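You operate a simulated robot arm through the tools that you are given. There is no shell and no other tool. Be economical: measure what you need, move in short steps, check, and stop when the job is done.

Carry out the task below with a simulated two-armed robot. There is one attempt and no reset: what you move stays moved.

## Task
Swap the bracket in the vise for the grey one and loosen its nut.
Fine: the orange bracket stands on the vise table; the new one stays clamped, its nut turned back to the stop in the vise; leave the other brackets. Set down upright: orange bracket, what you pick out.

The check looks at the end state, three seconds after you hand in, the way a careful person would. Anything else that was tipped, shoved, dropped, spilled or broken makes it a failure.

## Robot
Two 7-joint arms with fingered hands on one trunk, on a base that drives. Base frame: it is fixed to the floor where the robot stands at the start and does not move with it; the origin is under the middle of the robot, x ahead of it, y to its left, z up. Readings come in m, degrees, newtons and seconds.
The left shoulder is at the start at [0.07, 0.157, 1.189], the right one opposite. With the tool pointing down near the work surface each hand reaches from about 0.3 to 0.9 m from the robot's upright axis, wherever it stands, measured 20 degrees to its own side. Places, roughly: vise [0.5, 0.1, 0.8]; vise handle [0.5, -0.2, 0.9]; vise table [0.7, -0.2, 0.8]. Payload 5 kg a hand.
The tool frame of a hand sits at the grasp point between the pads (the TCP): z along the fingers, y along the line on which they close. The tips reach 0.031 m beyond it. The gripper opens to 0.156 m. The gripper's body begins 0.088 m behind the TCP. The gripper is a hand of 4 fingers: y runs from the thumb to the fingers, the wrist lies at [0, 0, -0.249] in the tool frame, and closing takes about 1.5 s.
Orientation is told as [roll, pitch, yaw] about the base's x, y, z axes, in that order, counted from this pose: with the fingers straight down and closing along the base's y, the tool's x points along the base's -x, its y along +y and its z along -z.

## Interface
- The arms move only by the tool arm_command. It takes "left_increments", "right_increments" or both (then of equal length, played together; a hand with none holds still); each is a list of rows, each a list of 7 numbers: the shift along the tool's x, y, z in units of 20 mm (1.0 is 20 mm), then the turn, a rotation vector about the tool's x, y, z in units of 5 degrees (1.0 is 5 degrees), then the opening, from 0 (shut) to 1 (fully open). In form: [[dx, dy, dz, ax, ay, az, hand], ...]. A call has 1 to 8 rows; each row shifts and turns the commanded pose from where the row before left it, along the tool's axes as they then stand. A call with a number of a shift or a turn outside -1 to 1 is refused whole. Each row takes 0.2 s and may step no farther than 0.05 m and 8.6 degrees from the row before; otherwise, or with a gripper value out of range, the whole call is refused. Where a pose cannot be reached the arm comes as near as it can. A force on the tool above 80 N (or 10 N above the force at the start of the call, whichever is more), or a blocked arm, ends the call early, and 0.2 s more pass. Each finger travels about 0.108 m/s and halts on what it meets, pressing with about 33 N; the grip force reading is that of the motor and also rises with nothing between the fingers. The clock runs only during rows and for 0.2 s after the last one: add rows that do not move to give the fingers time. It gives the time, the measured TCP pose, the force on the tool (base axes), the opening and the grip force at its end, in the units of the frame above (readings bear some noise), with the torque about the TCP (base axes, N m) and any sound that the robot's microphone picked up.
- Cameras (640 x 400 px; columns grow to the right, rows downward): "scene" is now at [0.1323, -0.0171, 1.4072]; the picture's right is [-0.19, -0.98, 0.00], its down [-0.68, 0.13, -0.72] and it looks along [0.71, -0.14, -0.69] (base axes); focal length 247 px, centre (320, 200). "left" rides on the left gripper at [-0.072, 0.002, -0.111] in its tool frame; the picture's right is [-0.02, -1.00, 0.00], its down [0.84, -0.02, -0.54] and it looks along [0.54, -0.01, 0.84] (tool axes); focal length 234 px, centre (320, 200). "right" rides on the right gripper at [0.072, 0.002, -0.111] in its tool frame; the picture's right is [-0.02, 1.00, 0.00], its down [-0.84, -0.02, -0.54] and it looks along [-0.54, -0.01, 0.84] (tool axes); focal length 234 px, centre (320, 200). There is no depth. A picture from a camera that has moved, and an enlarged one, comes with that camera's place and axes in the base frame and with its lens.
- get_image(camera): a new picture of that camera. It takes no simulated time.
- move_column(by): slides the trunk up (or, below 0, down) by that many m; the arms and the scene camera ride with it, the base frame stays. It gives what a move gives, with no picture.
- roll_base(legs): drives the robot by 1 to 6 legs, each [ahead, turn to the left] in m and degrees, along the robot's own axes; the way and the turn of a leg run together, so that a leg with both is an arc; at most 1.5 m and 180 degrees a leg. The arms and the cameras ride along, it lands a little off, and it stops where it bumps. It gives what a move gives.
- set_grasp(shape, hand): the hand has 4 fingers and takes this shape, open, in about a second: jaw (thumb against the fingers, like two jaws); tri (thumb and two fingers); tip (a fingertip pinch); poke (one finger out to press); point (the index stretched); flat (the hand flat); cup (the hand cupped); fist (a fist). The gripper value then closes the fingers along that shape, each until it touches; the sizes above hold for jaw. It gives what a move gives, with no picture.
- turn_head(pan, tilt): turns the head with the scene camera to pan (to the left, within 86 degrees either way) and tilt (down, from -29 to 69), counted from straight ahead of the robot. It gives what a move gives.
- zoom(camera, box): a new picture of the part [left, top, right, bottom] of that camera's present view, enlarged. It takes no simulated time.
- sign_off(): hands the job in; it is judged then, once.

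Go step by step. Nothing tells you exact positions but the pictures and the camera data: compare them with the known pose of the tool, close in by small moves and look again before you grip or let go. The budget is 120 turns and 88 pictures, counting those below and the enlarged ones. Unless the task says otherwise, let go and move clear before handing in, and close with one line.

The tools are called after ">>>" as name(argument=value, ...) on one line, values as JSON. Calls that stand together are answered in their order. arm_command: Moves the arms, as the interface text tells. Its arguments: {"type":"object","properties":{"left_increments":{"type":"array","items":{"type":"array","items":{"type":"number"}}},"right_increments":{"type":"array","items":{"type":"array","items":{"type":"number"}}}},"required":[]} The other tools are called the same way: move_column (by) slides the trunk up or down; set_grasp (shape, hand) gives the hand a shape; roll_base (legs) drives the base; turn_head (pan, tilt) turns the head that bears the scene camera; get_image (camera) takes a picture; zoom (camera, box) takes an enlarged picture of a part of a camera's view; sign_off () hands the job in.

At the start:

```text
time_s: 0.0
left_ee_pos: [0.6352, 0.1513, 1.1886]
left_ee_rot: [0.0, -0.1, 0.2]
left_wrist_force: [-0.2, 0.1, 0.1]
left_wrist_torque: [-0.04, -0.01, -0.01]
left_gripper_width: 0.1558
left_finger_force: 0.1
left_shape: jaw
right_ee_pos: [0.4635, -0.2851, 1.1328]
right_ee_rot: [0.0, -0.1, 0.2]
right_wrist_force: [0.2, -0.2, 0.8]
right_wrist_torque: [0.02, -0.03, -0.01]
right_gripper_width: 0.1557
right_finger_force: 0.0
right_shape: jaw
trunk travel left (down, up): [-0.575, 0.365]
robot x, y, heading: [0.0018, 0.0023, 0.1]
head pan, tilt: [-10.9, 43.6]
```

scene: 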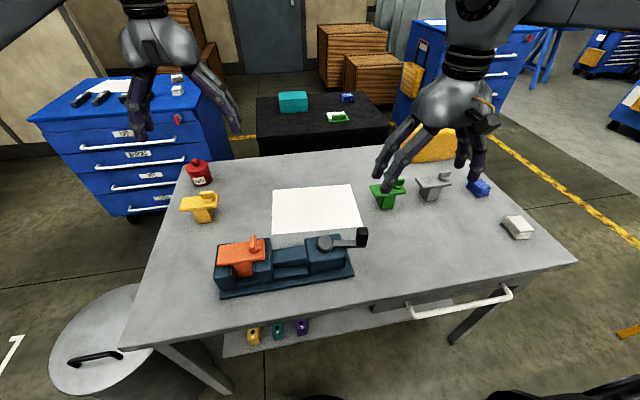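
right: 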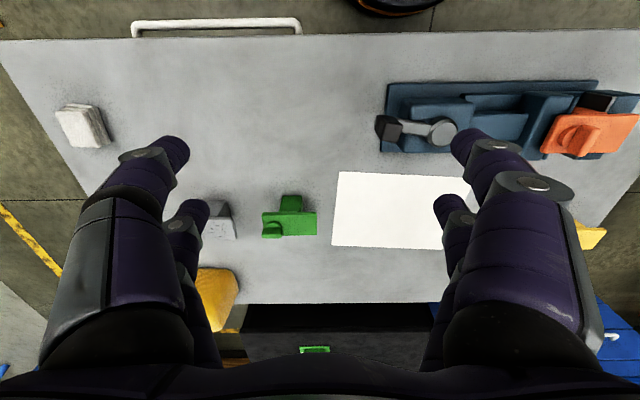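
left: 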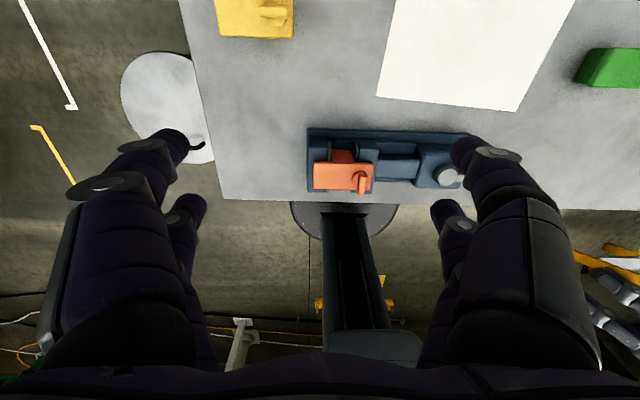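

I see the vise with the orange bracket at its left end and a handle at the right, and the grey bracket right of the green one. I'll enlarge the pictures first.

>>> zoom(camera="scene", box=[200, 210, 390, 310])

>>> zoom(camera="scene", box=[350, 150, 550, 250])

>>> zoom(camera="left", box=[290, 110, 480, 220])

```text
3.37 times, centred on (295, 260) of scene
camera zoom: at [0.1323, -0.0171, 1.4072], right [-0.19, -0.98, 0.0], down [-0.68, 0.13, -0.72], along [0.71, -0.14, -0.69], focal length 834 px, centre (404, -2)
```

zoom: 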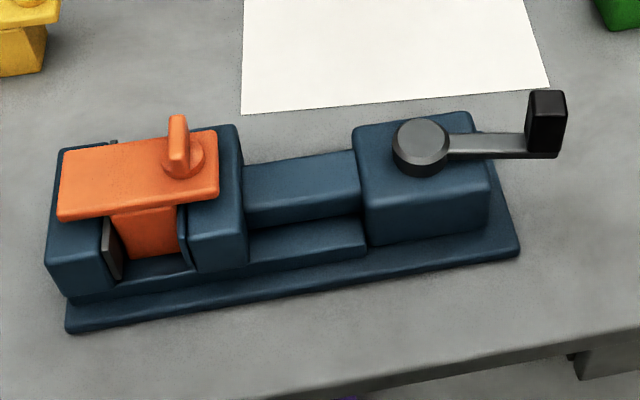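

```text
3.20 times, centred on (450, 200) of scene
camera zoom: at [0.1323, -0.0171, 1.4072], right [-0.19, -0.98, 0.0], down [-0.68, 0.13, -0.72], along [0.71, -0.14, -0.69], focal length 792 px, centre (-96, 200)
```

zoom: 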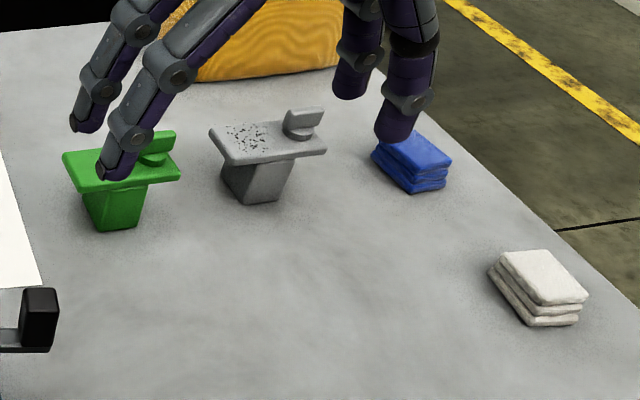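

```text
3.37 times, centred on (385, 165) of left
camera zoom: at [0.707, 0.1534, 1.2986], right [0.03, -1.0, 0.0], down [-0.84, -0.02, 0.54], along [-0.54, -0.02, -0.84], focal length 789 px, centre (101, 318)
```

zoom: 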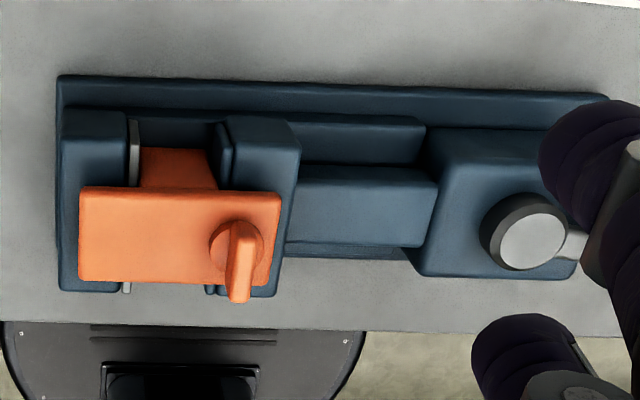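

The lever hub is near (0.506, -0.10), its black knob near (0.50, -0.20, 0.9), the orange plate near (0.51, 0.105) and the grey bracket near (0.69, -0.525). I need closer views of the lever and the vise before touching them.

>>> zoom(camera="right", box=[360, 60, 640, 220])

>>> arm_command(right_increments=[[0, 0, 1, 0, 0, 0, 1], [0, 0, 1, 0, 0, 0, 1], [0, 0, 1, 0, 0, 0, 1], [0, 0, 1, 0, 0, 0, 1]], left_increments=[[0, 1, 0, 0, 0, 0, 1], [0, 1, 0, 0, 0, 0, 1], [0, 1, 0, 0, 0, 0, 1], [0, 1, 0, 0, 0, 0, 1]])

>>> get_image(camera="scene")

>>> get_image(camera="right")

>>> get_image(camera="left")

```text
2.29 times, centred on (500, 140) of right
camera zoom: at [0.3913, -0.2827, 1.2434], right [0.02, 1.0, 0.0], down [0.84, -0.02, 0.54], along [0.54, -0.01, -0.84], focal length 535 px, centre (-91, 337)
```

zoom: 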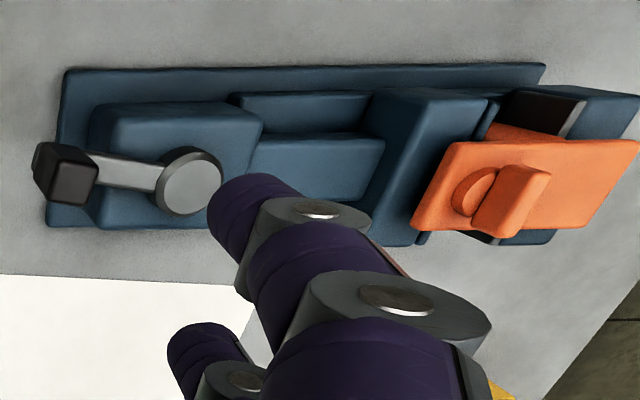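

```text
time_s: 1.0
left_ee_pos: [0.6353, 0.2334, 1.1867]
left_ee_rot: [-0.1, 0.0, 0.2]
left_wrist_force: [0.3, 0.9, 0.6]
left_wrist_torque: [-0.01, 0.01, -0.02]
left_gripper_width: 0.156
left_finger_force: 0.0
left_shape: jaw
right_ee_pos: [0.4644, -0.283, 1.0527]
right_ee_rot: [-0.1, 0.0, 0.2]
right_wrist_force: [0.4, 0.4, 0.3]
right_wrist_torque: [0.01, -0.02, 0.02]
right_gripper_width: 0.156
right_finger_force: 0.1
right_shape: jaw
trunk travel left (down, up): [-0.575, 0.365]
robot x, y, heading: [-0.0021, 0.0002, 0.1]
head pan, tilt: [-10.9, 43.6]
```

```text
80 pictures are left
camera scene: at [0.1323, -0.0156, 1.4072], right [-0.19, -0.98, 0.0], down [-0.68, 0.13, -0.72], along [0.71, -0.14, -0.69], focal length 247 px, centre (320, 200)
```

scene: 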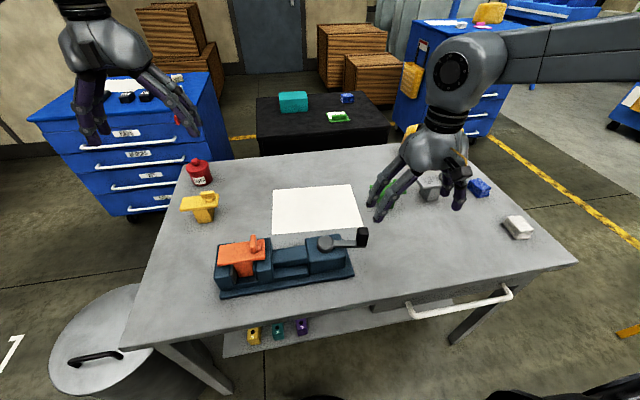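

```text
79 pictures are left
camera right: at [0.3919, -0.2802, 1.1643], right [0.02, 1.0, 0.0], down [0.84, -0.02, 0.55], along [0.54, -0.01, -0.84], focal length 234 px, centre (320, 200)
```

right: 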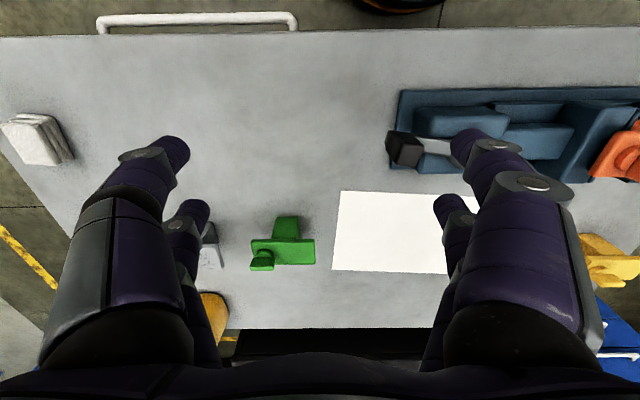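

```text
78 pictures are left
camera left: at [0.7075, 0.2357, 1.2984], right [0.03, -1.0, 0.0], down [-0.84, -0.02, 0.54], along [-0.54, -0.02, -0.84], focal length 234 px, centre (320, 200)
```

left: 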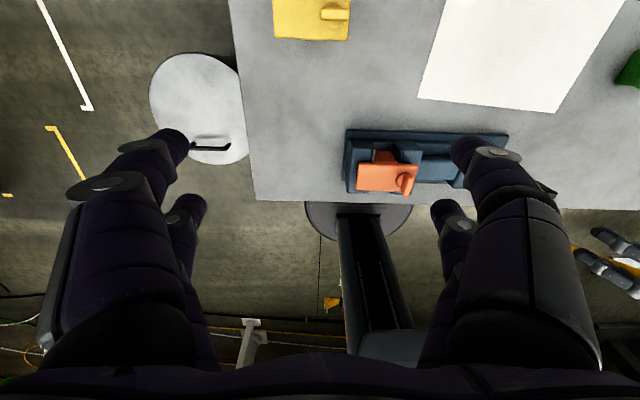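

The knob top triangulates to about (0.485, -0.189, 0.925) and the hub to (0.497, -0.104, 0.912), so the lever points along -y. I'll turn the right hand by -90° so its fingers can straddle the knob in x.

>>> arm_command(right_increments=[[0, 0, 0, 0, 0, 1, 1], [0, 0, 0, 0, 0, 1, 1], [0, 0, 0, 0, 0, 1, 0.9], [0, 0, 0, 0, 0, 1, 0.8], [0, 0, 0, 0, 0, 1, 0.7], [0, 0, 0, 0, 0, 1, 0.6], [0, 0, 0, 0, 0, 1, 0.5], [0, 0, 0, 0, 0, 1, 0.5]])

>>> arm_command(right_increments=[[0, 0, 0, 0, 0, 1, 0.5], [0, 0, 0, 0, 0, 1, 0.5], [0, 0, 0, 0, 0, 1, 0.5], [0, 0, 0, 0, 0, 1, 0.5], [0, 0, 0, 0, 0, 1, 0.5], [0, 0, 0, 0, 0, 1, 0.5], [0, 0, 0, 0, 0, 1, 0.5], [0, 0, 0, 0, 0, 1, 0.5]])

>>> arm_command(right_increments=[[0, 0, 0, 0, 0, 1, 0.5], [0, 0, 0, 0, 0, 1, 0.5], [0, 0, 0, 0, 0, 0, 0.5]])

>>> get_image(camera="right")

```text
time_s: 2.8
left_ee_pos: [0.6356, 0.2321, 1.1876]
left_ee_rot: [0.0, 0.0, 0.3]
left_wrist_force: [-0.5, -0.7, -0.5]
left_wrist_torque: [0.04, -0.02, -0.01]
left_gripper_width: 0.156
left_finger_force: 0.0
left_shape: jaw
right_ee_pos: [0.4631, -0.2854, 1.0545]
right_ee_rot: [0.0, 0.0, -40.0]
right_wrist_force: [0.5, 0.3, 0.1]
right_wrist_torque: [0.02, -0.04, 0.01]
right_gripper_width: 0.0783
right_finger_force: 0.0
right_shape: jaw
trunk travel left (down, up): [-0.575, 0.365]
robot x, y, heading: [0.0005, -0.0016, -0.2]
head pan, tilt: [-10.9, 43.6]
```

```text
time_s: 4.6
left_ee_pos: [0.6358, 0.2313, 1.1874]
left_ee_rot: [0.0, 0.0, 0.2]
left_wrist_force: [-0.2, 0.0, 0.2]
left_wrist_torque: [0.0, 0.04, 0.01]
left_gripper_width: 0.1559
left_finger_force: 0.0
left_shape: jaw
right_ee_pos: [0.4683, -0.3528, 1.0555]
right_ee_rot: [0.2, 1.2, -78.8]
right_wrist_force: [-0.3, 0.4, 0.7]
right_wrist_torque: [0.01, -0.03, -0.01]
right_gripper_width: 0.0785
right_finger_force: 0.2
right_shape: jaw
right hand out of reach, approached as far as the arm can: row 6, 7, 8
trunk travel left (down, up): [-0.575, 0.365]
robot x, y, heading: [-0.0014, 0.0003, -0.1]
head pan, tilt: [-10.9, 43.6]
```

```text
time_s: 5.4
left_ee_pos: [0.6355, 0.2328, 1.1881]
left_ee_rot: [0.0, 0.0, 0.3]
left_wrist_force: [-0.3, 0.7, -0.3]
left_wrist_torque: [-0.03, 0.0, -0.03]
left_gripper_width: 0.1561
left_finger_force: 0.1
left_shape: jaw
right_ee_pos: [0.4739, -0.4198, 1.052]
right_ee_rot: [-0.1, 1.3, -88.7]
right_wrist_force: [-0.4, -0.3, -0.3]
right_wrist_torque: [-0.01, 0.03, -0.01]
right_gripper_width: 0.0787
right_finger_force: 0.1
right_shape: jaw
right hand out of reach, approached as far as the arm can: row 1, 2
trunk travel left (down, up): [-0.575, 0.365]
robot x, y, heading: [0.006, 0.0, 0.1]
head pan, tilt: [-10.9, 43.6]
```

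```text
77 pictures are left
camera right: at [0.4746, -0.3492, 1.1658], right [1.0, 0.0, 0.0], down [0.0, -0.85, 0.53], along [0.0, -0.53, -0.85], focal length 234 px, centre (320, 200)
```

right: 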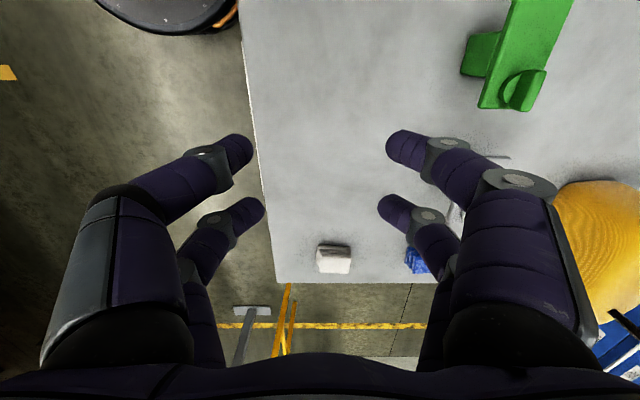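

The -90° turn is at the arm's limit, so I'll back off to about -55° and move over the knob. The cage will straddle it at a slant and turn along with the lever.

>>> arm_command(right_increments=[[1, 0, 0, 0, 0, -1, 0.45], [1, 0, 0, 0, 0, -1, 0.45], [1, 0, 0, 0, 0, -1, 0.45], [1, 0, 0, 0, 0, -1, 0.45], [1, 0, 0, 0, 0, -1, 0.45], [1, 0, 0, 0, 0, -1, 0.45], [1, 0, 0, 0, 0, -1, 0.45]])

```text
time_s: 7.0
left_ee_pos: [0.636, 0.2321, 1.1877]
left_ee_rot: [0.1, 0.0, 0.5]
left_wrist_force: [0.1, -0.3, 0.3]
left_wrist_torque: [-0.01, 0.03, 0.01]
left_gripper_width: 0.1557
left_finger_force: 0.0
left_shape: jaw
right_ee_pos: [0.4389, -0.287, 1.0533]
right_ee_rot: [0.0, 0.0, -54.7]
right_wrist_force: [0.0, 0.6, -0.1]
right_wrist_torque: [-0.04, -0.01, 0.01]
right_gripper_width: 0.0709
right_finger_force: 0.0
right_shape: jaw
trunk travel left (down, up): [-0.575, 0.365]
robot x, y, heading: [-0.0033, 0.0022, -0.0]
head pan, tilt: [-10.9, 43.6]
```

>>> arm_command(right_increments=[[0.52, 0.95, 0.5, 0, 0, 0, 0.45], [0.52, 0.95, 0.5, 0, 0, 0, 0.45], [0.52, 0.95, 0.5, 0, 0, 0, 0.45], [0.52, 0.95, 0.5, 0, 0, 0, 0.45], [0.52, 0.95, 0.5, 0, 0, 0, 0.45]])

>>> get_image(camera="right")

>>> zoom(camera="scene", box=[260, 180, 420, 280])

```text
time_s: 8.2
left_ee_pos: [0.6357, 0.2307, 1.1868]
left_ee_rot: [0.0, 0.0, 0.3]
left_wrist_force: [-0.4, -0.1, 0.0]
left_wrist_torque: [0.02, 0.0, -0.03]
left_gripper_width: 0.1557
left_finger_force: 0.0
left_shape: jaw
right_ee_pos: [0.4871, -0.2042, 1.0063]
right_ee_rot: [0.1, 0.6, -54.4]
right_wrist_force: [-0.3, 0.1, 0.7]
right_wrist_torque: [0.03, 0.01, -0.07]
right_gripper_width: 0.0706
right_finger_force: 0.0
right_shape: jaw
right hand out of reach, approached as far as the arm can: row 5
trunk travel left (down, up): [-0.575, 0.365]
robot x, y, heading: [0.0002, -0.0005, 0.2]
head pan, tilt: [-10.9, 43.6]
```

```text
76 pictures are left
camera right: at [0.4474, -0.1447, 1.1181], right [0.83, 0.56, 0.0], down [0.47, -0.7, 0.54], along [0.3, -0.44, -0.84], focal length 234 px, centre (320, 200)
```

right: 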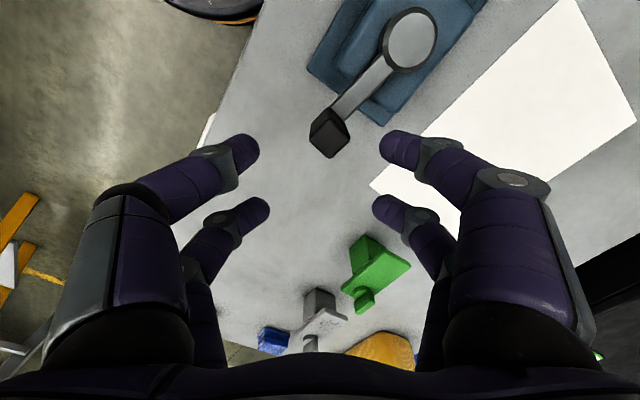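

```text
4.00 times, centred on (340, 230) of scene
camera zoom: at [0.1329, -0.0173, 1.4071], right [-0.19, -0.98, 0.0], down [-0.68, 0.13, -0.72], along [0.71, -0.14, -0.69], focal length 990 px, centre (240, 80)
```

zoom: 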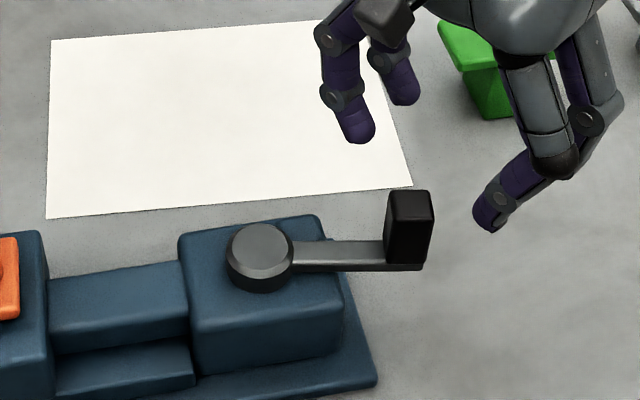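

The knob measures (0.484, -0.186). I'll ease the yaw to -45°, centre over it and lower so the tips end near z 0.895.

>>> arm_command(right_increments=[[0.4, 0.1, 0, 0, 0, -1, 0.45], [0.4, 0.1, 0.5, 0, 0, -1, 0.45], [0, 0, 1, 0, 0, 0, 0.45], [0, 0, 1, 0, 0, 0, 0.45], [0, 0, 0.5, 0, 0, 0, 0.45]])

>>> get_image(camera="right")

>>> zoom(camera="scene", box=[260, 180, 420, 280])

```text
time_s: 9.4
left_ee_pos: [0.6358, 0.2324, 1.1878]
left_ee_rot: [-0.1, 0.0, 0.4]
left_wrist_force: [0.2, 0.7, -0.6]
left_wrist_torque: [0.0, -0.02, 0.01]
left_gripper_width: 0.1561
left_finger_force: 0.0
left_shape: jaw
right_ee_pos: [0.4818, -0.1888, 0.9463]
right_ee_rot: [0.0, -0.1, -44.7]
right_wrist_force: [-0.5, -0.2, 0.3]
right_wrist_torque: [0.01, 0.02, -0.03]
right_gripper_width: 0.0706
right_finger_force: 0.1
right_shape: jaw
trunk travel left (down, up): [-0.575, 0.365]
robot x, y, heading: [0.0002, 0.0032, -0.1]
head pan, tilt: [-10.9, 43.6]
```

```text
74 pictures are left
camera right: at [0.4309, -0.1358, 1.0581], right [0.72, 0.69, 0.0], down [0.58, -0.6, 0.55], along [0.38, -0.39, -0.84], focal length 234 px, centre (320, 200)
```

right: 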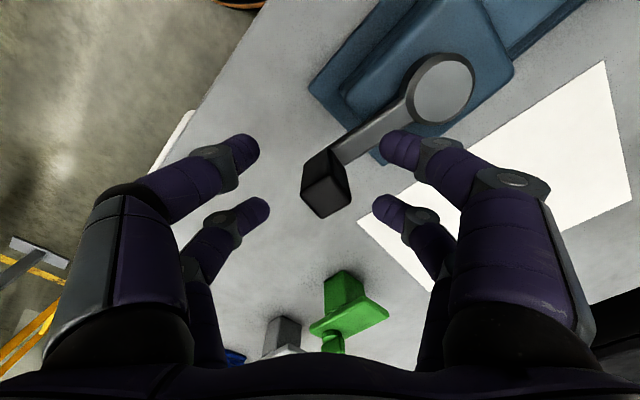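

```text
4.00 times, centred on (340, 230) of scene
camera zoom: at [0.1324, -0.0172, 1.4072], right [-0.19, -0.98, 0.0], down [-0.68, 0.13, -0.72], along [0.71, -0.14, -0.69], focal length 990 px, centre (240, 80)
```

zoom: 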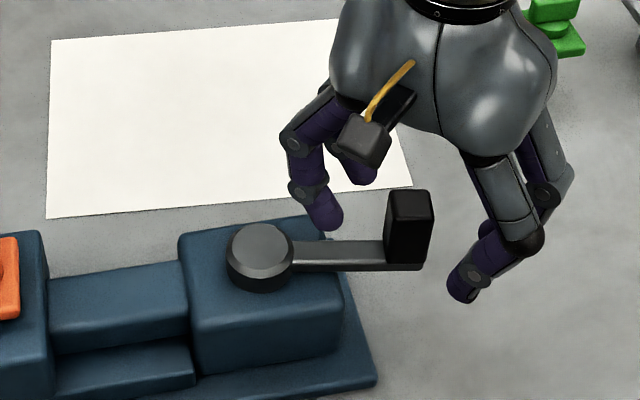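

I'll shift slightly away from the hub to keep the finger off the arm, then lower a bit more.

>>> arm_command(right_increments=[[-0.6, 0.3, 0, 0, 0, 0, 0.45], [0, 0, 0.5, 0, 0, 0, 0.45], [0, 0, 0.5, 0, 0, 0, 0.45]])

>>> get_image(camera="right")

```text
time_s: 10.2
left_ee_pos: [0.6358, 0.2319, 1.1879]
left_ee_rot: [0.0, 0.0, 0.3]
left_wrist_force: [-0.7, 0.9, -0.3]
left_wrist_torque: [0.0, 0.03, 0.01]
left_gripper_width: 0.1559
left_finger_force: 0.3
left_shape: jaw
right_ee_pos: [0.4943, -0.1932, 0.9268]
right_ee_rot: [0.0, 0.0, -44.7]
right_wrist_force: [-0.2, -0.4, 0.4]
right_wrist_torque: [0.02, 0.0, -0.03]
right_gripper_width: 0.0706
right_finger_force: 0.0
right_shape: jaw
trunk travel left (down, up): [-0.575, 0.365]
robot x, y, heading: [-0.0012, 0.0049, 0.2]
head pan, tilt: [-10.9, 43.6]
```

```text
72 pictures are left
camera right: at [0.4442, -0.1403, 1.0384], right [0.72, 0.69, 0.0], down [0.58, -0.61, 0.54], along [0.38, -0.39, -0.84], focal length 234 px, centre (320, 200)
```

right: 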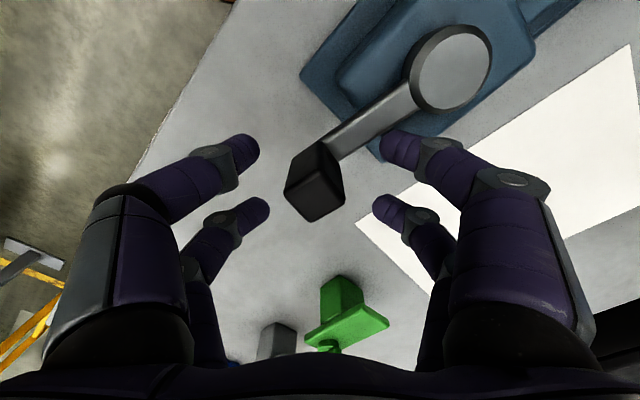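

Clear of the arm, with the knob between the fingers. I'll swing the hand counterclockwise about the hub, which should loosen the vise, and watch the force.

>>> arm_command(right_increments=[[-0.273, 0.278, 0, 0, 0, -1, 0.45], [-0.273, 0.278, 0, 0, 0, -1, 0.45], [-0.273, 0.278, 0, 0, 0, -1, 0.45], [-0.273, 0.278, 0, 0, 0, -1, 0.45]])

>>> get_image(camera="right")

```text
time_s: 11.2
left_ee_pos: [0.6369, 0.2326, 1.1872]
left_ee_rot: [-0.1, -0.1, 0.3]
left_wrist_force: [-1.0, -0.4, -0.1]
left_wrist_torque: [-0.04, 0.0, 0.01]
left_gripper_width: 0.1558
left_finger_force: 0.2
left_shape: jaw
right_ee_pos: [0.5265, -0.1898, 0.927]
right_ee_rot: [0.0, -0.1, -24.6]
right_wrist_force: [0.5, -0.4, -1.1]
right_wrist_torque: [-0.02, -0.01, -0.02]
right_gripper_width: 0.0709
right_finger_force: 0.0
right_shape: jaw
trunk travel left (down, up): [-0.575, 0.365]
robot x, y, heading: [0.001, 0.0017, -0.1]
head pan, tilt: [-10.9, 43.6]
```

```text
71 pictures are left
camera right: at [0.46, -0.1568, 1.0389], right [0.44, 0.9, 0.0], down [0.75, -0.37, 0.54], along [0.49, -0.24, -0.84], focal length 234 px, centre (320, 200)
```

right: 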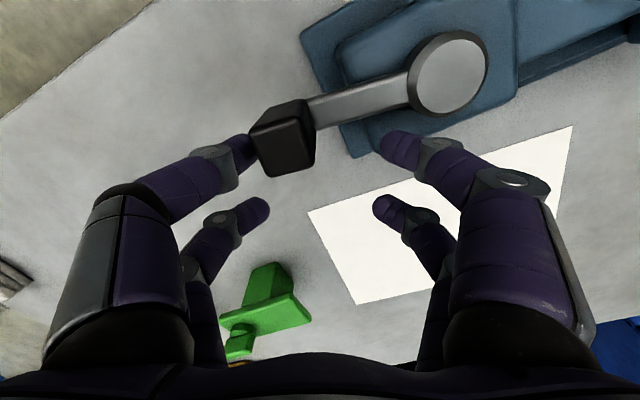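

The lever did not move and the knob is slipping out of the slanted cage. A single stretched finger can push it from any side, so I'll back up and try the poke shape.

>>> arm_command(right_increments=[[0, 0, -1, 0, 0, 0, 0.45], [0, 0, -1, 0, 0, 0, 0.45], [0, 0, -1, 0, 0, 0, 0.45], [0, 0, -1, 0, 0, -1, 0.45], [0, 0, 0, 0, 0, -1, 0.45], [0, 0, 0, 0, 0, -1, 0.45], [0, 0, 0, 0, 0, -1, 0.45], [0, 0, 0, 0, 0, -1, 0.45]])

>>> set_grasp(hand="right", shape="poke")

>>> get_image(camera="right")

>>> zoom(camera="scene", box=[240, 130, 440, 290])

```text
time_s: 13.0
left_ee_pos: [0.6351, 0.2318, 1.187]
left_ee_rot: [0.0, 0.1, 0.3]
left_wrist_force: [-0.4, -0.7, -0.2]
left_wrist_torque: [0.01, 0.04, 0.01]
left_gripper_width: 0.1562
left_finger_force: 0.1
left_shape: jaw
right_ee_pos: [0.5261, -0.19, 1.0066]
right_ee_rot: [0.0, 0.0, 0.4]
right_wrist_force: [0.3, -0.2, 0.4]
right_wrist_torque: [-0.02, -0.02, -0.02]
right_gripper_width: 0.0706
right_finger_force: 0.1
right_shape: jaw
trunk travel left (down, up): [-0.575, 0.365]
robot x, y, heading: [-0.0007, -0.0023, 0.1]
head pan, tilt: [-10.9, 43.6]
```

```text
time_s: 13.9
left_ee_pos: [0.6367, 0.2324, 1.1873]
left_ee_rot: [0.0, 0.0, 0.3]
left_wrist_force: [0.1, -0.2, -0.3]
left_wrist_torque: [-0.01, -0.01, 0.0]
left_gripper_width: 0.1561
left_finger_force: 0.1
left_shape: jaw
right_ee_pos: [0.5256, -0.1883, 1.0068]
right_ee_rot: [0.0, 0.1, 0.2]
right_wrist_force: [-0.1, -0.1, -0.5]
right_wrist_torque: [0.01, 0.0, 0.01]
right_gripper_width: 0.0
right_finger_force: 0.0
right_shape: poke
trunk travel left (down, up): [-0.575, 0.365]
robot x, y, heading: [0.0029, 0.0009, 0.3]
head pan, tilt: [-10.9, 43.6]
```

```text
70 pictures are left
camera right: at [0.4532, -0.1864, 1.1189], right [0.02, 1.0, 0.0], down [0.84, -0.02, 0.54], along [0.54, -0.01, -0.84], focal length 234 px, centre (320, 200)
```

right: 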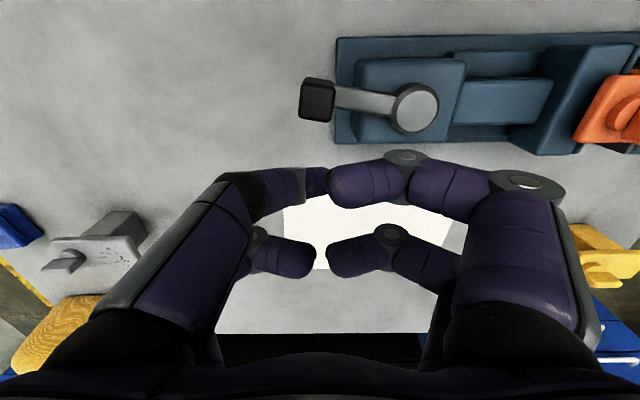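

```text
2.50 times, centred on (340, 210) of scene
camera zoom: at [0.1324, -0.017, 1.4072], right [-0.19, -0.98, 0.0], down [-0.68, 0.13, -0.72], along [0.71, -0.14, -0.69], focal length 619 px, centre (270, 175)
```

zoom: 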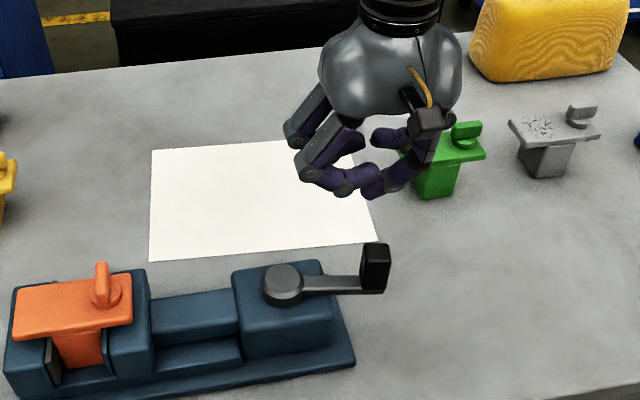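

>>> arm_command(right_increments=[[0, 0, 0, 0, 0, 0, 1], [0, 0, 0, 0, 0, 0, 1], [0, 0, 0, 0, 0, 0, 1], [0, 0, 0, 0, 0, 0, 1]])

>>> get_image(camera="right")

```text
time_s: 14.9
left_ee_pos: [0.636, 0.2313, 1.1877]
left_ee_rot: [0.0, 0.0, 0.3]
left_wrist_force: [0.3, -0.2, 0.4]
left_wrist_torque: [0.0, -0.01, 0.0]
left_gripper_width: 0.1559
left_finger_force: 0.1
left_shape: jaw
right_ee_pos: [0.5255, -0.1888, 1.0073]
right_ee_rot: [0.0, -0.1, 0.2]
right_wrist_force: [-0.3, -0.7, -0.6]
right_wrist_torque: [-0.04, 0.01, 0.01]
right_gripper_width: 0.0002
right_finger_force: 0.0
right_shape: poke
trunk travel left (down, up): [-0.575, 0.365]
robot x, y, heading: [0.0019, -0.0002, -0.1]
head pan, tilt: [-10.9, 43.6]
```

```text
68 pictures are left
camera right: at [0.4532, -0.1864, 1.1189], right [0.02, 1.0, 0.0], down [0.84, -0.02, 0.54], along [0.54, -0.01, -0.84], focal length 234 px, centre (320, 200)
```

right: 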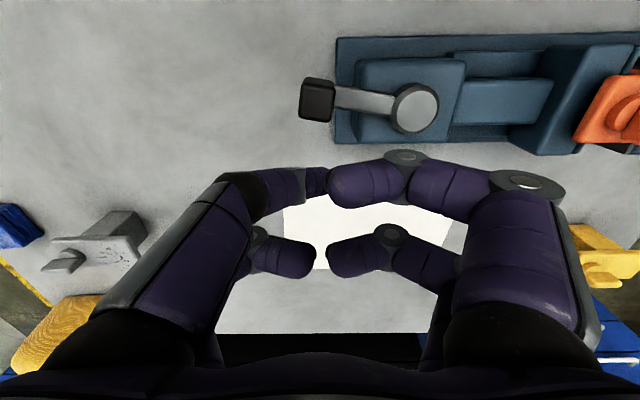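

>>> set_grasp(hand="right", shape="point")

>>> get_image(camera="right")

>>> zoom(camera="scene", box=[240, 130, 440, 290])

```text
time_s: 15.8
left_ee_pos: [0.6347, 0.2312, 1.1877]
left_ee_rot: [0.0, 0.0, 0.3]
left_wrist_force: [0.8, 0.1, -0.5]
left_wrist_torque: [0.02, -0.01, -0.02]
left_gripper_width: 0.1557
left_finger_force: 0.0
left_shape: jaw
right_ee_pos: [0.5253, -0.1885, 1.0077]
right_ee_rot: [-0.1, -0.1, 0.2]
right_wrist_force: [-0.2, 0.1, -0.7]
right_wrist_torque: [-0.04, -0.02, -0.02]
right_gripper_width: 0.0002
right_finger_force: 0.1
right_shape: point
trunk travel left (down, up): [-0.575, 0.365]
robot x, y, heading: [-0.0019, 0.0045, 0.2]
head pan, tilt: [-10.9, 43.6]
```

```text
67 pictures are left
camera right: at [0.4532, -0.1864, 1.1189], right [0.02, 1.0, 0.0], down [0.84, -0.02, 0.54], along [0.54, -0.01, -0.84], focal length 234 px, centre (320, 200)
```

right: 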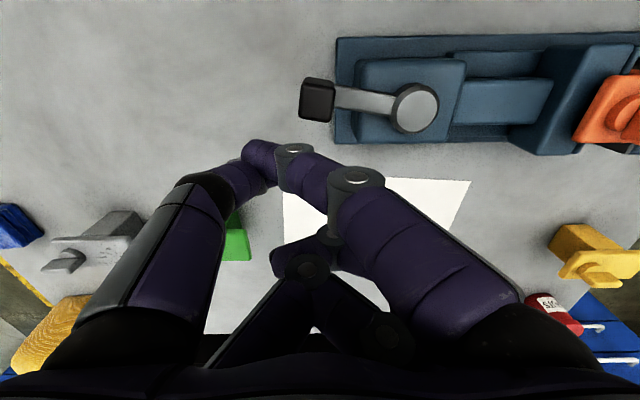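

```text
2.50 times, centred on (340, 210) of scene
camera zoom: at [0.1324, -0.017, 1.4072], right [-0.19, -0.98, 0.0], down [-0.68, 0.13, -0.72], along [0.71, -0.14, -0.69], focal length 619 px, centre (270, 175)
```

zoom: 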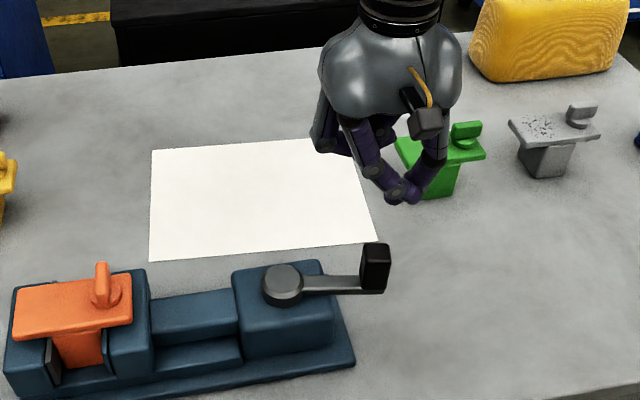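

These pointing shapes curl awkwardly, so I'll go back to jaw. Near yaw -50° the square knob's corners can nest in the gap between the finger pairs, giving a firm grip above the arm.

>>> set_grasp(hand="right", shape="jaw")

>>> arm_command(right_increments=[[0.5, 0, 0, 0, 0, 1, 0.45], [0.5, 0, 0, 0, 0, 1, 0.45], [0.5, 0, 0, 0, 0, 1, 0.45], [0.5, 0, 0, 0, 0, 1, 0.45], [0, 0, 0, 0, 0, 1, 0.45], [0, 0, 0, 0, 0, 1, 0.45], [0, 0, 0, 0, 0, 1, 0.45], [0, 0, 0, 0, 0, 1, 0.45]])

>>> arm_command(right_increments=[[0, 0, 0.5, 0, 0, 1, 0.45], [0, 0, 0.5, 0, 0, 1, 0.45], [0, 0, 0.5, 0, 0, 0, 0.45]])

>>> get_image(camera="right")

```text
time_s: 16.7
left_ee_pos: [0.6355, 0.2317, 1.1873]
left_ee_rot: [0.0, 0.0, 0.3]
left_wrist_force: [0.4, 0.1, -0.7]
left_wrist_torque: [0.0, 0.01, 0.0]
left_gripper_width: 0.1562
left_finger_force: 0.1
left_shape: jaw
right_ee_pos: [0.5265, -0.1895, 1.0071]
right_ee_rot: [0.0, -0.1, 0.2]
right_wrist_force: [0.1, -0.5, 0.2]
right_wrist_torque: [-0.03, 0.02, 0.01]
right_gripper_width: 0.1559
right_finger_force: 0.1
right_shape: jaw
trunk travel left (down, up): [-0.575, 0.365]
robot x, y, heading: [0.0009, 0.005, -0.0]
head pan, tilt: [-10.9, 43.6]
```

```text
time_s: 18.5
left_ee_pos: [0.6361, 0.2324, 1.1878]
left_ee_rot: [-0.1, -0.1, 0.3]
left_wrist_force: [0.6, -0.8, -0.8]
left_wrist_torque: [-0.02, -0.01, 0.01]
left_gripper_width: 0.1557
left_finger_force: 0.2
left_shape: jaw
right_ee_pos: [0.4867, -0.1823, 1.0067]
right_ee_rot: [0.0, -0.1, -39.9]
right_wrist_force: [0.0, 0.3, 0.1]
right_wrist_torque: [-0.03, 0.02, 0.01]
right_gripper_width: 0.0708
right_finger_force: 0.2
right_shape: jaw
trunk travel left (down, up): [-0.575, 0.365]
robot x, y, heading: [0.0007, -0.001, 0.2]
head pan, tilt: [-10.9, 43.6]
```

```text
time_s: 19.3
left_ee_pos: [0.6359, 0.2312, 1.1878]
left_ee_rot: [0.0, 0.0, 0.3]
left_wrist_force: [0.7, -0.2, 0.8]
left_wrist_torque: [0.03, -0.01, 0.04]
left_gripper_width: 0.1558
left_finger_force: 0.1
left_shape: jaw
right_ee_pos: [0.4858, -0.1853, 0.9768]
right_ee_rot: [0.2, 0.4, -49.7]
right_wrist_force: [0.7, 0.2, -0.9]
right_wrist_torque: [-0.04, -0.01, 0.02]
right_gripper_width: 0.0708
right_finger_force: 0.1
right_shape: jaw
trunk travel left (down, up): [-0.575, 0.365]
robot x, y, heading: [-0.0015, 0.0039, -0.1]
head pan, tilt: [-10.9, 43.6]
```

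```text
65 pictures are left
camera right: at [0.4409, -0.1289, 1.0885], right [0.78, 0.63, 0.0], down [0.53, -0.66, 0.54], along [0.34, -0.42, -0.84], focal length 234 px, centre (320, 200)
```

right: 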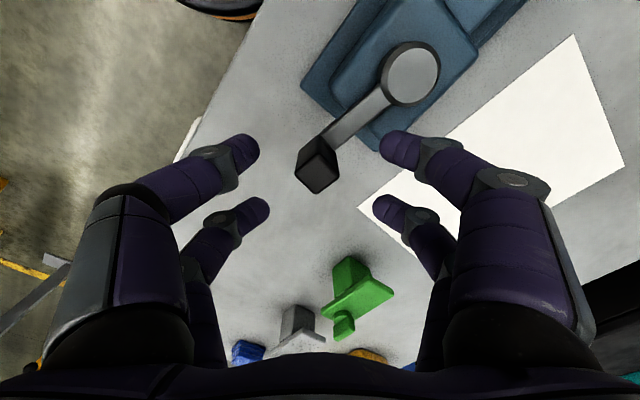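

The knob's top centre is at (0.482, -0.184), right under the TCP, with its corners facing the fingers. I'll lower to about 0.935 and close.

>>> arm_command(right_increments=[[0, -0.15, 1, 0, 0, 0, 0.45], [0, 0, 1, 0, 0, 0, 0.45], [0, 0, 0, 0, 0, 0, 0.25], [0, 0, 0, 0, 0, 0, 0.15], [0, 0, 0, 0, 0, 0, 0.0], [0, 0, 0, 0, 0, 0, 0.0], [0, 0, 0, 0, 0, 0, 0.0]])

>>> get_image(camera="right")

```text
time_s: 20.9
left_ee_pos: [0.635, 0.2337, 1.1872]
left_ee_rot: [0.0, 0.0, 0.4]
left_wrist_force: [0.0, -0.3, 0.0]
left_wrist_torque: [-0.01, -0.02, 0.03]
left_gripper_width: 0.1558
left_finger_force: 0.1
left_shape: jaw
right_ee_pos: [0.4859, -0.1947, 0.9402]
right_ee_rot: [0.1, 0.4, -49.5]
right_wrist_force: [-1.6, 7.7, -8.8]
right_wrist_torque: [0.06, -0.07, 0.06]
right_gripper_width: 0.0002
right_finger_force: 33.0
right_shape: jaw
right hand out of reach, approached as far as the arm can: row 1, 2
trunk travel left (down, up): [-0.575, 0.365]
robot x, y, heading: [-0.0, 0.0032, 0.0]
head pan, tilt: [-10.9, 43.6]
```

```text
64 pictures are left
camera right: at [0.4408, -0.1395, 1.0513], right [0.78, 0.63, 0.0], down [0.53, -0.65, 0.54], along [0.34, -0.42, -0.84], focal length 234 px, centre (320, 200)
```

right: 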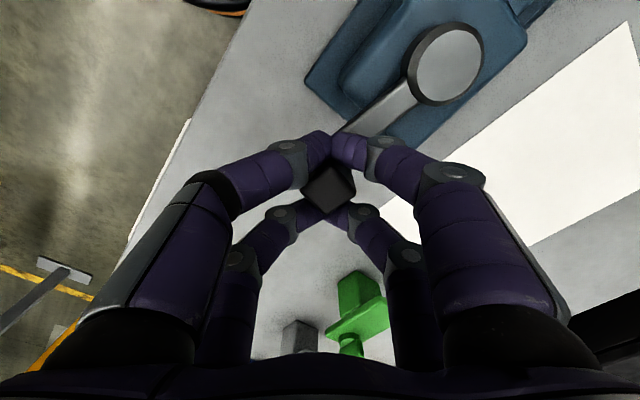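

The fingers now ring the knob completely. I'll swing counterclockwise about the hub.

>>> arm_command(right_increments=[[-0.267, 0.245, 0, 0, 0, -1, 0], [-0.267, 0.245, 0, 0, 0, -1, 0], [-0.267, 0.245, 0, 0, 0, -1, 0], [-0.267, 0.245, 0, 0, 0, -1, 0]])

>>> get_image(camera="right")

```text
time_s: 21.9
left_ee_pos: [0.6279, 0.2347, 1.1908]
left_ee_rot: [-0.2, -0.5, 0.2]
left_wrist_force: [-0.3, 1.2, -0.8]
left_wrist_torque: [0.0, -0.03, 0.0]
left_gripper_width: 0.1557
left_finger_force: 0.2
left_shape: jaw
right_ee_pos: [0.4971, -0.193, 0.9399]
right_ee_rot: [-0.6, 0.9, -29.5]
right_wrist_force: [-63.8, 25.7, -10.2]
right_wrist_torque: [0.38, 1.07, 0.41]
right_gripper_width: 0.0001
right_finger_force: 32.6
right_shape: jaw
trunk travel left (down, up): [-0.575, 0.365]
robot x, y, heading: [-0.0033, 0.0037, -0.3]
head pan, tilt: [-10.9, 43.6]
```

```text
63 pictures are left
camera right: at [0.4366, -0.1538, 1.0522], right [0.51, 0.86, -0.01], down [0.73, -0.43, 0.53], along [0.45, -0.28, -0.85], focal length 234 px, centre (320, 200)
```

right: 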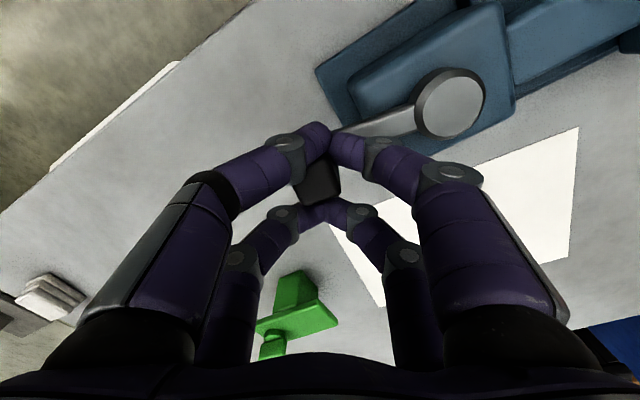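

The knob resists at 64 N that way, so counterclockwise is the closed stop. I'll release, re-grip at about +40° yaw and try clockwise.

>>> arm_command(right_increments=[[0.48, -0.27, 0, 0, 0, 0, 0], [0, 0, 0, 0, 0, 0, 0.2], [0, 0, 0, 0, 0, 0, 0.45], [0, 0, 0, 0, 0, 0, 0.45], [0, 0, -1, 0, 0, 0, 0.45], [0, 0, -1, 0, 0, 0, 0.45], [0, 0, -1, 0, 0, 0, 0.45]])

>>> arm_command(right_increments=[[0, 0, 0, 0, 0, -1, 0.45], [0, 0, 0, 0, 0, -1, 0.45], [0, 0, 0, 0, 0, -1, 0.45], [0, 0, 0, 0, 0, -1, 0.45], [0, 0, 0, 0, 0, -1, 0.45], [0, 0, 0, 0, 0, -1, 0.45], [0, 0, 0, 0, 0, -1, 0.45], [0, 0, 0, 0, 0, -1, 0.45]])

>>> arm_command(right_increments=[[0, 0, 0, 0, 0, -1, 0.45], [0, 0, 0, 0, 0, -1, 0.45], [0, 0, 0, 0, 0, -1, 0.45], [0, 0, 0, 0, 0, -1, 0.45], [0, 0, 0, 0, 0, -1, 0.45], [0, 0, 0, 0, 0, -1, 0.45]])

>>> get_image(camera="right")

```text
time_s: 23.5
left_ee_pos: [0.6348, 0.2327, 1.1875]
left_ee_rot: [-0.1, 0.0, 0.2]
left_wrist_force: [-0.5, 0.4, -0.4]
left_wrist_torque: [0.04, -0.01, 0.0]
left_gripper_width: 0.156
left_finger_force: 0.0
left_shape: jaw
right_ee_pos: [0.5036, -0.1967, 0.9999]
right_ee_rot: [0.0, -0.1, -29.8]
right_wrist_force: [0.0, 0.4, 0.2]
right_wrist_torque: [0.0, -0.02, 0.03]
right_gripper_width: 0.0697
right_finger_force: 0.1
right_shape: jaw
trunk travel left (down, up): [-0.575, 0.365]
robot x, y, heading: [-0.0025, 0.0018, 0.1]
head pan, tilt: [-10.9, 43.6]
```

```text
time_s: 25.3
left_ee_pos: [0.6355, 0.2319, 1.1871]
left_ee_rot: [-0.1, 0.0, 0.3]
left_wrist_force: [-0.2, -0.5, -0.2]
left_wrist_torque: [0.0, -0.01, -0.02]
left_gripper_width: 0.1556
left_finger_force: 0.0
left_shape: jaw
right_ee_pos: [0.5033, -0.1973, 0.9998]
right_ee_rot: [0.1, 0.0, 10.3]
right_wrist_force: [0.2, -0.1, -0.5]
right_wrist_torque: [0.0, 0.0, -0.01]
right_gripper_width: 0.0695
right_finger_force: 0.1
right_shape: jaw
trunk travel left (down, up): [-0.575, 0.365]
robot x, y, heading: [-0.0014, -0.0008, 0.2]
head pan, tilt: [-10.9, 43.6]
```

```text
time_s: 26.7
left_ee_pos: [0.6372, 0.2305, 1.1874]
left_ee_rot: [0.0, 0.1, 0.3]
left_wrist_force: [-0.8, 0.0, -0.3]
left_wrist_torque: [0.01, -0.01, 0.0]
left_gripper_width: 0.156
left_finger_force: 0.2
left_shape: jaw
right_ee_pos: [0.5038, -0.1969, 0.9988]
right_ee_rot: [-0.1, 0.0, 40.3]
right_wrist_force: [0.9, 0.3, 0.7]
right_wrist_torque: [0.04, 0.0, 0.04]
right_gripper_width: 0.0698
right_finger_force: 0.0
right_shape: jaw
trunk travel left (down, up): [-0.575, 0.365]
robot x, y, heading: [-0.0018, 0.0001, -0.2]
head pan, tilt: [-10.9, 43.6]
```

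```text
62 pictures are left
camera right: at [0.4472, -0.2415, 1.1115], right [-0.63, 0.78, 0.0], down [0.65, 0.53, 0.54], along [0.42, 0.34, -0.84], focal length 234 px, centre (320, 200)
```

right: 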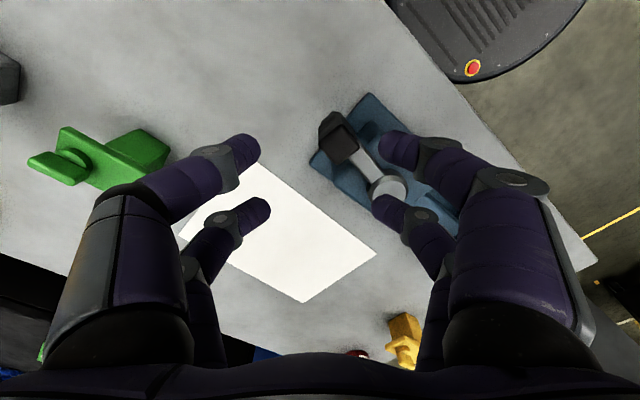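

The knob is at (0.485, -0.188). I'll move over it, lower and close into the ring grip again.

>>> arm_command(right_increments=[[0.45, 1.0, 0, 0, 0, 0, 0.45], [0, 0, 1, 0, 0, 0, 0.45], [0, 0, 1, 0, 0, 0, 0.45], [0, 0, 1, 0, 0, 0, 0.4], [0, 0, 0.2, 0, 0, 0, 0.25], [0, 0, 0, 0, 0, 0, 0.1], [0, 0, 0, 0, 0, 0, 0.0], [0, 0, 0, 0, 0, 0, 0.0]])

>>> get_image(camera="right")

```text
time_s: 28.5
left_ee_pos: [0.6362, 0.2313, 1.1865]
left_ee_rot: [-0.1, 0.1, 0.3]
left_wrist_force: [-0.7, -0.2, 0.5]
left_wrist_torque: [-0.07, 0.0, -0.01]
left_gripper_width: 0.156
left_finger_force: 0.0
left_shape: jaw
right_ee_pos: [0.4845, -0.1884, 0.9363]
right_ee_rot: [0.0, 0.1, 40.2]
right_wrist_force: [2.8, 0.7, -5.6]
right_wrist_torque: [-0.05, 0.1, -0.03]
right_gripper_width: 0.0
right_finger_force: 33.0
right_shape: jaw
trunk travel left (down, up): [-0.575, 0.365]
robot x, y, heading: [-0.0002, -0.0011, 0.0]
head pan, tilt: [-10.9, 43.6]
```

```text
61 pictures are left
camera right: at [0.4284, -0.2317, 1.0478], right [-0.63, 0.78, 0.0], down [0.65, 0.53, 0.54], along [0.42, 0.34, -0.84], focal length 234 px, centre (320, 200)
```

right: 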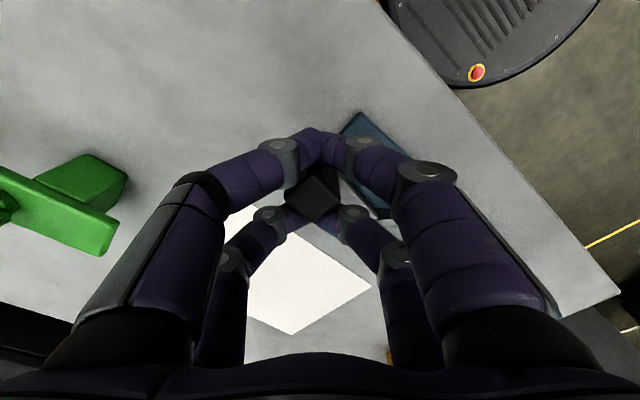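

>>> arm_command(right_increments=[[0.233, 0.288, 0, 0, 0, 1, 0], [0.233, 0.288, 0, 0, 0, 1, 0], [0.233, 0.288, 0, 0, 0, 1, 0], [0.233, 0.288, 0, 0, 0, 1, 0]])

>>> get_image(camera="right")

```text
time_s: 29.5
left_ee_pos: [0.6367, 0.2339, 1.1866]
left_ee_rot: [-0.2, 0.2, 0.3]
left_wrist_force: [-0.2, -0.8, 0.6]
left_wrist_torque: [0.01, 0.03, -0.02]
left_gripper_width: 0.1558
left_finger_force: 0.1
left_shape: jaw
right_ee_pos: [0.4573, -0.1773, 0.9374]
right_ee_rot: [0.1, 0.0, 20.1]
right_wrist_force: [5.1, 8.3, -6.5]
right_wrist_torque: [0.15, 0.03, 0.08]
right_gripper_width: 0.0
right_finger_force: 32.7
right_shape: jaw
trunk travel left (down, up): [-0.575, 0.365]
robot x, y, heading: [-0.0013, 0.0036, 0.0]
head pan, tilt: [-10.9, 43.6]
```

```text
60 pictures are left
camera right: at [0.3883, -0.1985, 1.0478], right [-0.32, 0.95, 0.0], down [0.79, 0.27, 0.54], along [0.52, 0.18, -0.84], focal length 234 px, centre (320, 200)
```

right: 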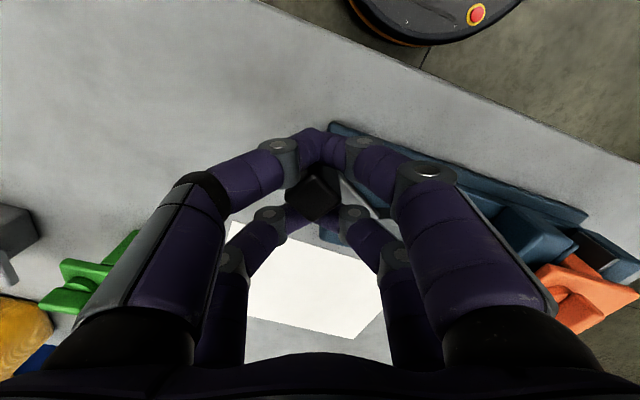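

Clockwise moves freely, so this is the opening direction. I'll continue.

>>> arm_command(right_increments=[[0.233, 0.288, 0, 0, 0, 1, 0], [0.233, 0.288, 0, 0, 0, 1, 0], [0.233, 0.288, 0, 0, 0, 1, 0], [0.233, 0.288, 0, 0, 0, 1, 0], [0.233, 0.288, 0, 0, 0, 1, 0], [0.233, 0.288, 0, 0, 0, 1, 0]])

>>> zoom(camera="scene", box=[200, 200, 400, 320])

```text
time_s: 30.9
left_ee_pos: [0.6371, 0.2339, 1.1854]
left_ee_rot: [0.0, 0.1, 0.4]
left_wrist_force: [-0.1, -0.6, 0.1]
left_wrist_torque: [0.01, -0.02, -0.01]
left_gripper_width: 0.1559
left_finger_force: 0.1
left_shape: jaw
right_ee_pos: [0.427, -0.1461, 0.9373]
right_ee_rot: [-0.1, 0.0, -9.9]
right_wrist_force: [15.0, 9.6, -4.8]
right_wrist_torque: [0.26, -0.18, 0.21]
right_gripper_width: 0.0001
right_finger_force: 32.7
right_shape: jaw
trunk travel left (down, up): [-0.575, 0.365]
robot x, y, heading: [0.0002, -0.0003, -0.1]
head pan, tilt: [-10.9, 43.6]
```

```text
3.20 times, centred on (300, 260) of scene
camera zoom: at [0.1352, -0.0151, 1.4069], right [-0.19, -0.98, 0.0], down [-0.68, 0.13, -0.72], along [0.71, -0.14, -0.69], focal length 792 px, centre (384, 8)
```

zoom: 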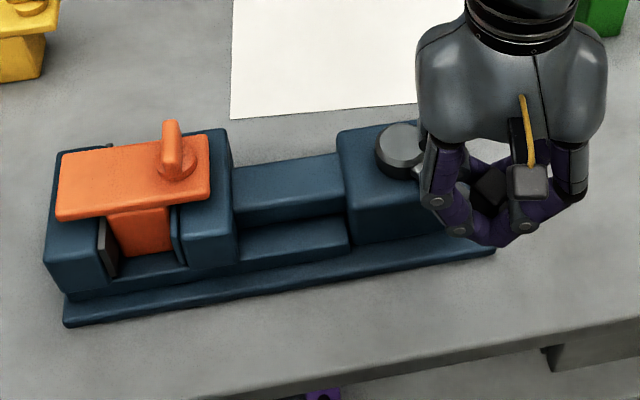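

>>> arm_command(right_increments=[[0.233, 0.288, 0, 0, 0, 1, 0], [0.233, 0.288, 0, 0, 0, 1, 0], [0.233, 0.288, 0, 0, 0, 1, 0], [0.233, 0.288, 0, 0, 0, 1, 0]])

>>> zoom(camera="scene", box=[200, 200, 400, 320])

```text
time_s: 31.9
left_ee_pos: [0.6387, 0.2338, 1.1855]
left_ee_rot: [-0.1, 0.1, 0.3]
left_wrist_force: [-0.1, -0.1, 0.8]
left_wrist_torque: [0.04, -0.01, -0.03]
left_gripper_width: 0.1558
left_finger_force: 0.1
left_shape: jaw
right_ee_pos: [0.4174, -0.1195, 0.9363]
right_ee_rot: [0.0, -0.1, -30.0]
right_wrist_force: [23.4, 7.4, 4.0]
right_wrist_torque: [0.2, -0.43, 0.28]
right_gripper_width: 0.0
right_finger_force: 33.0
right_shape: jaw
trunk travel left (down, up): [-0.575, 0.365]
robot x, y, heading: [-0.0032, 0.0011, -0.1]
head pan, tilt: [-10.9, 43.6]
```

```text
3.20 times, centred on (300, 260) of scene
camera zoom: at [0.1356, -0.0153, 1.407], right [-0.19, -0.98, 0.0], down [-0.68, 0.13, -0.72], along [0.71, -0.14, -0.69], focal length 792 px, centre (384, 8)
```

zoom: 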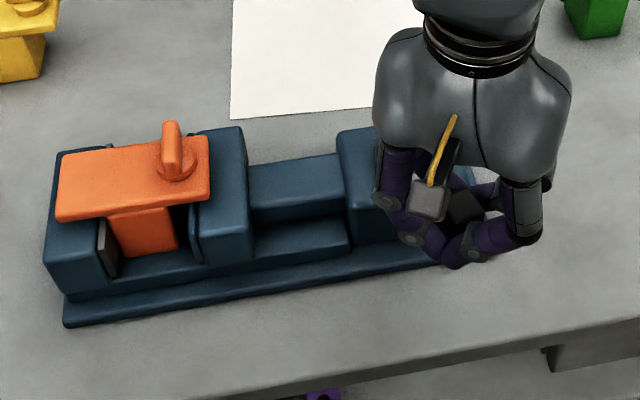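

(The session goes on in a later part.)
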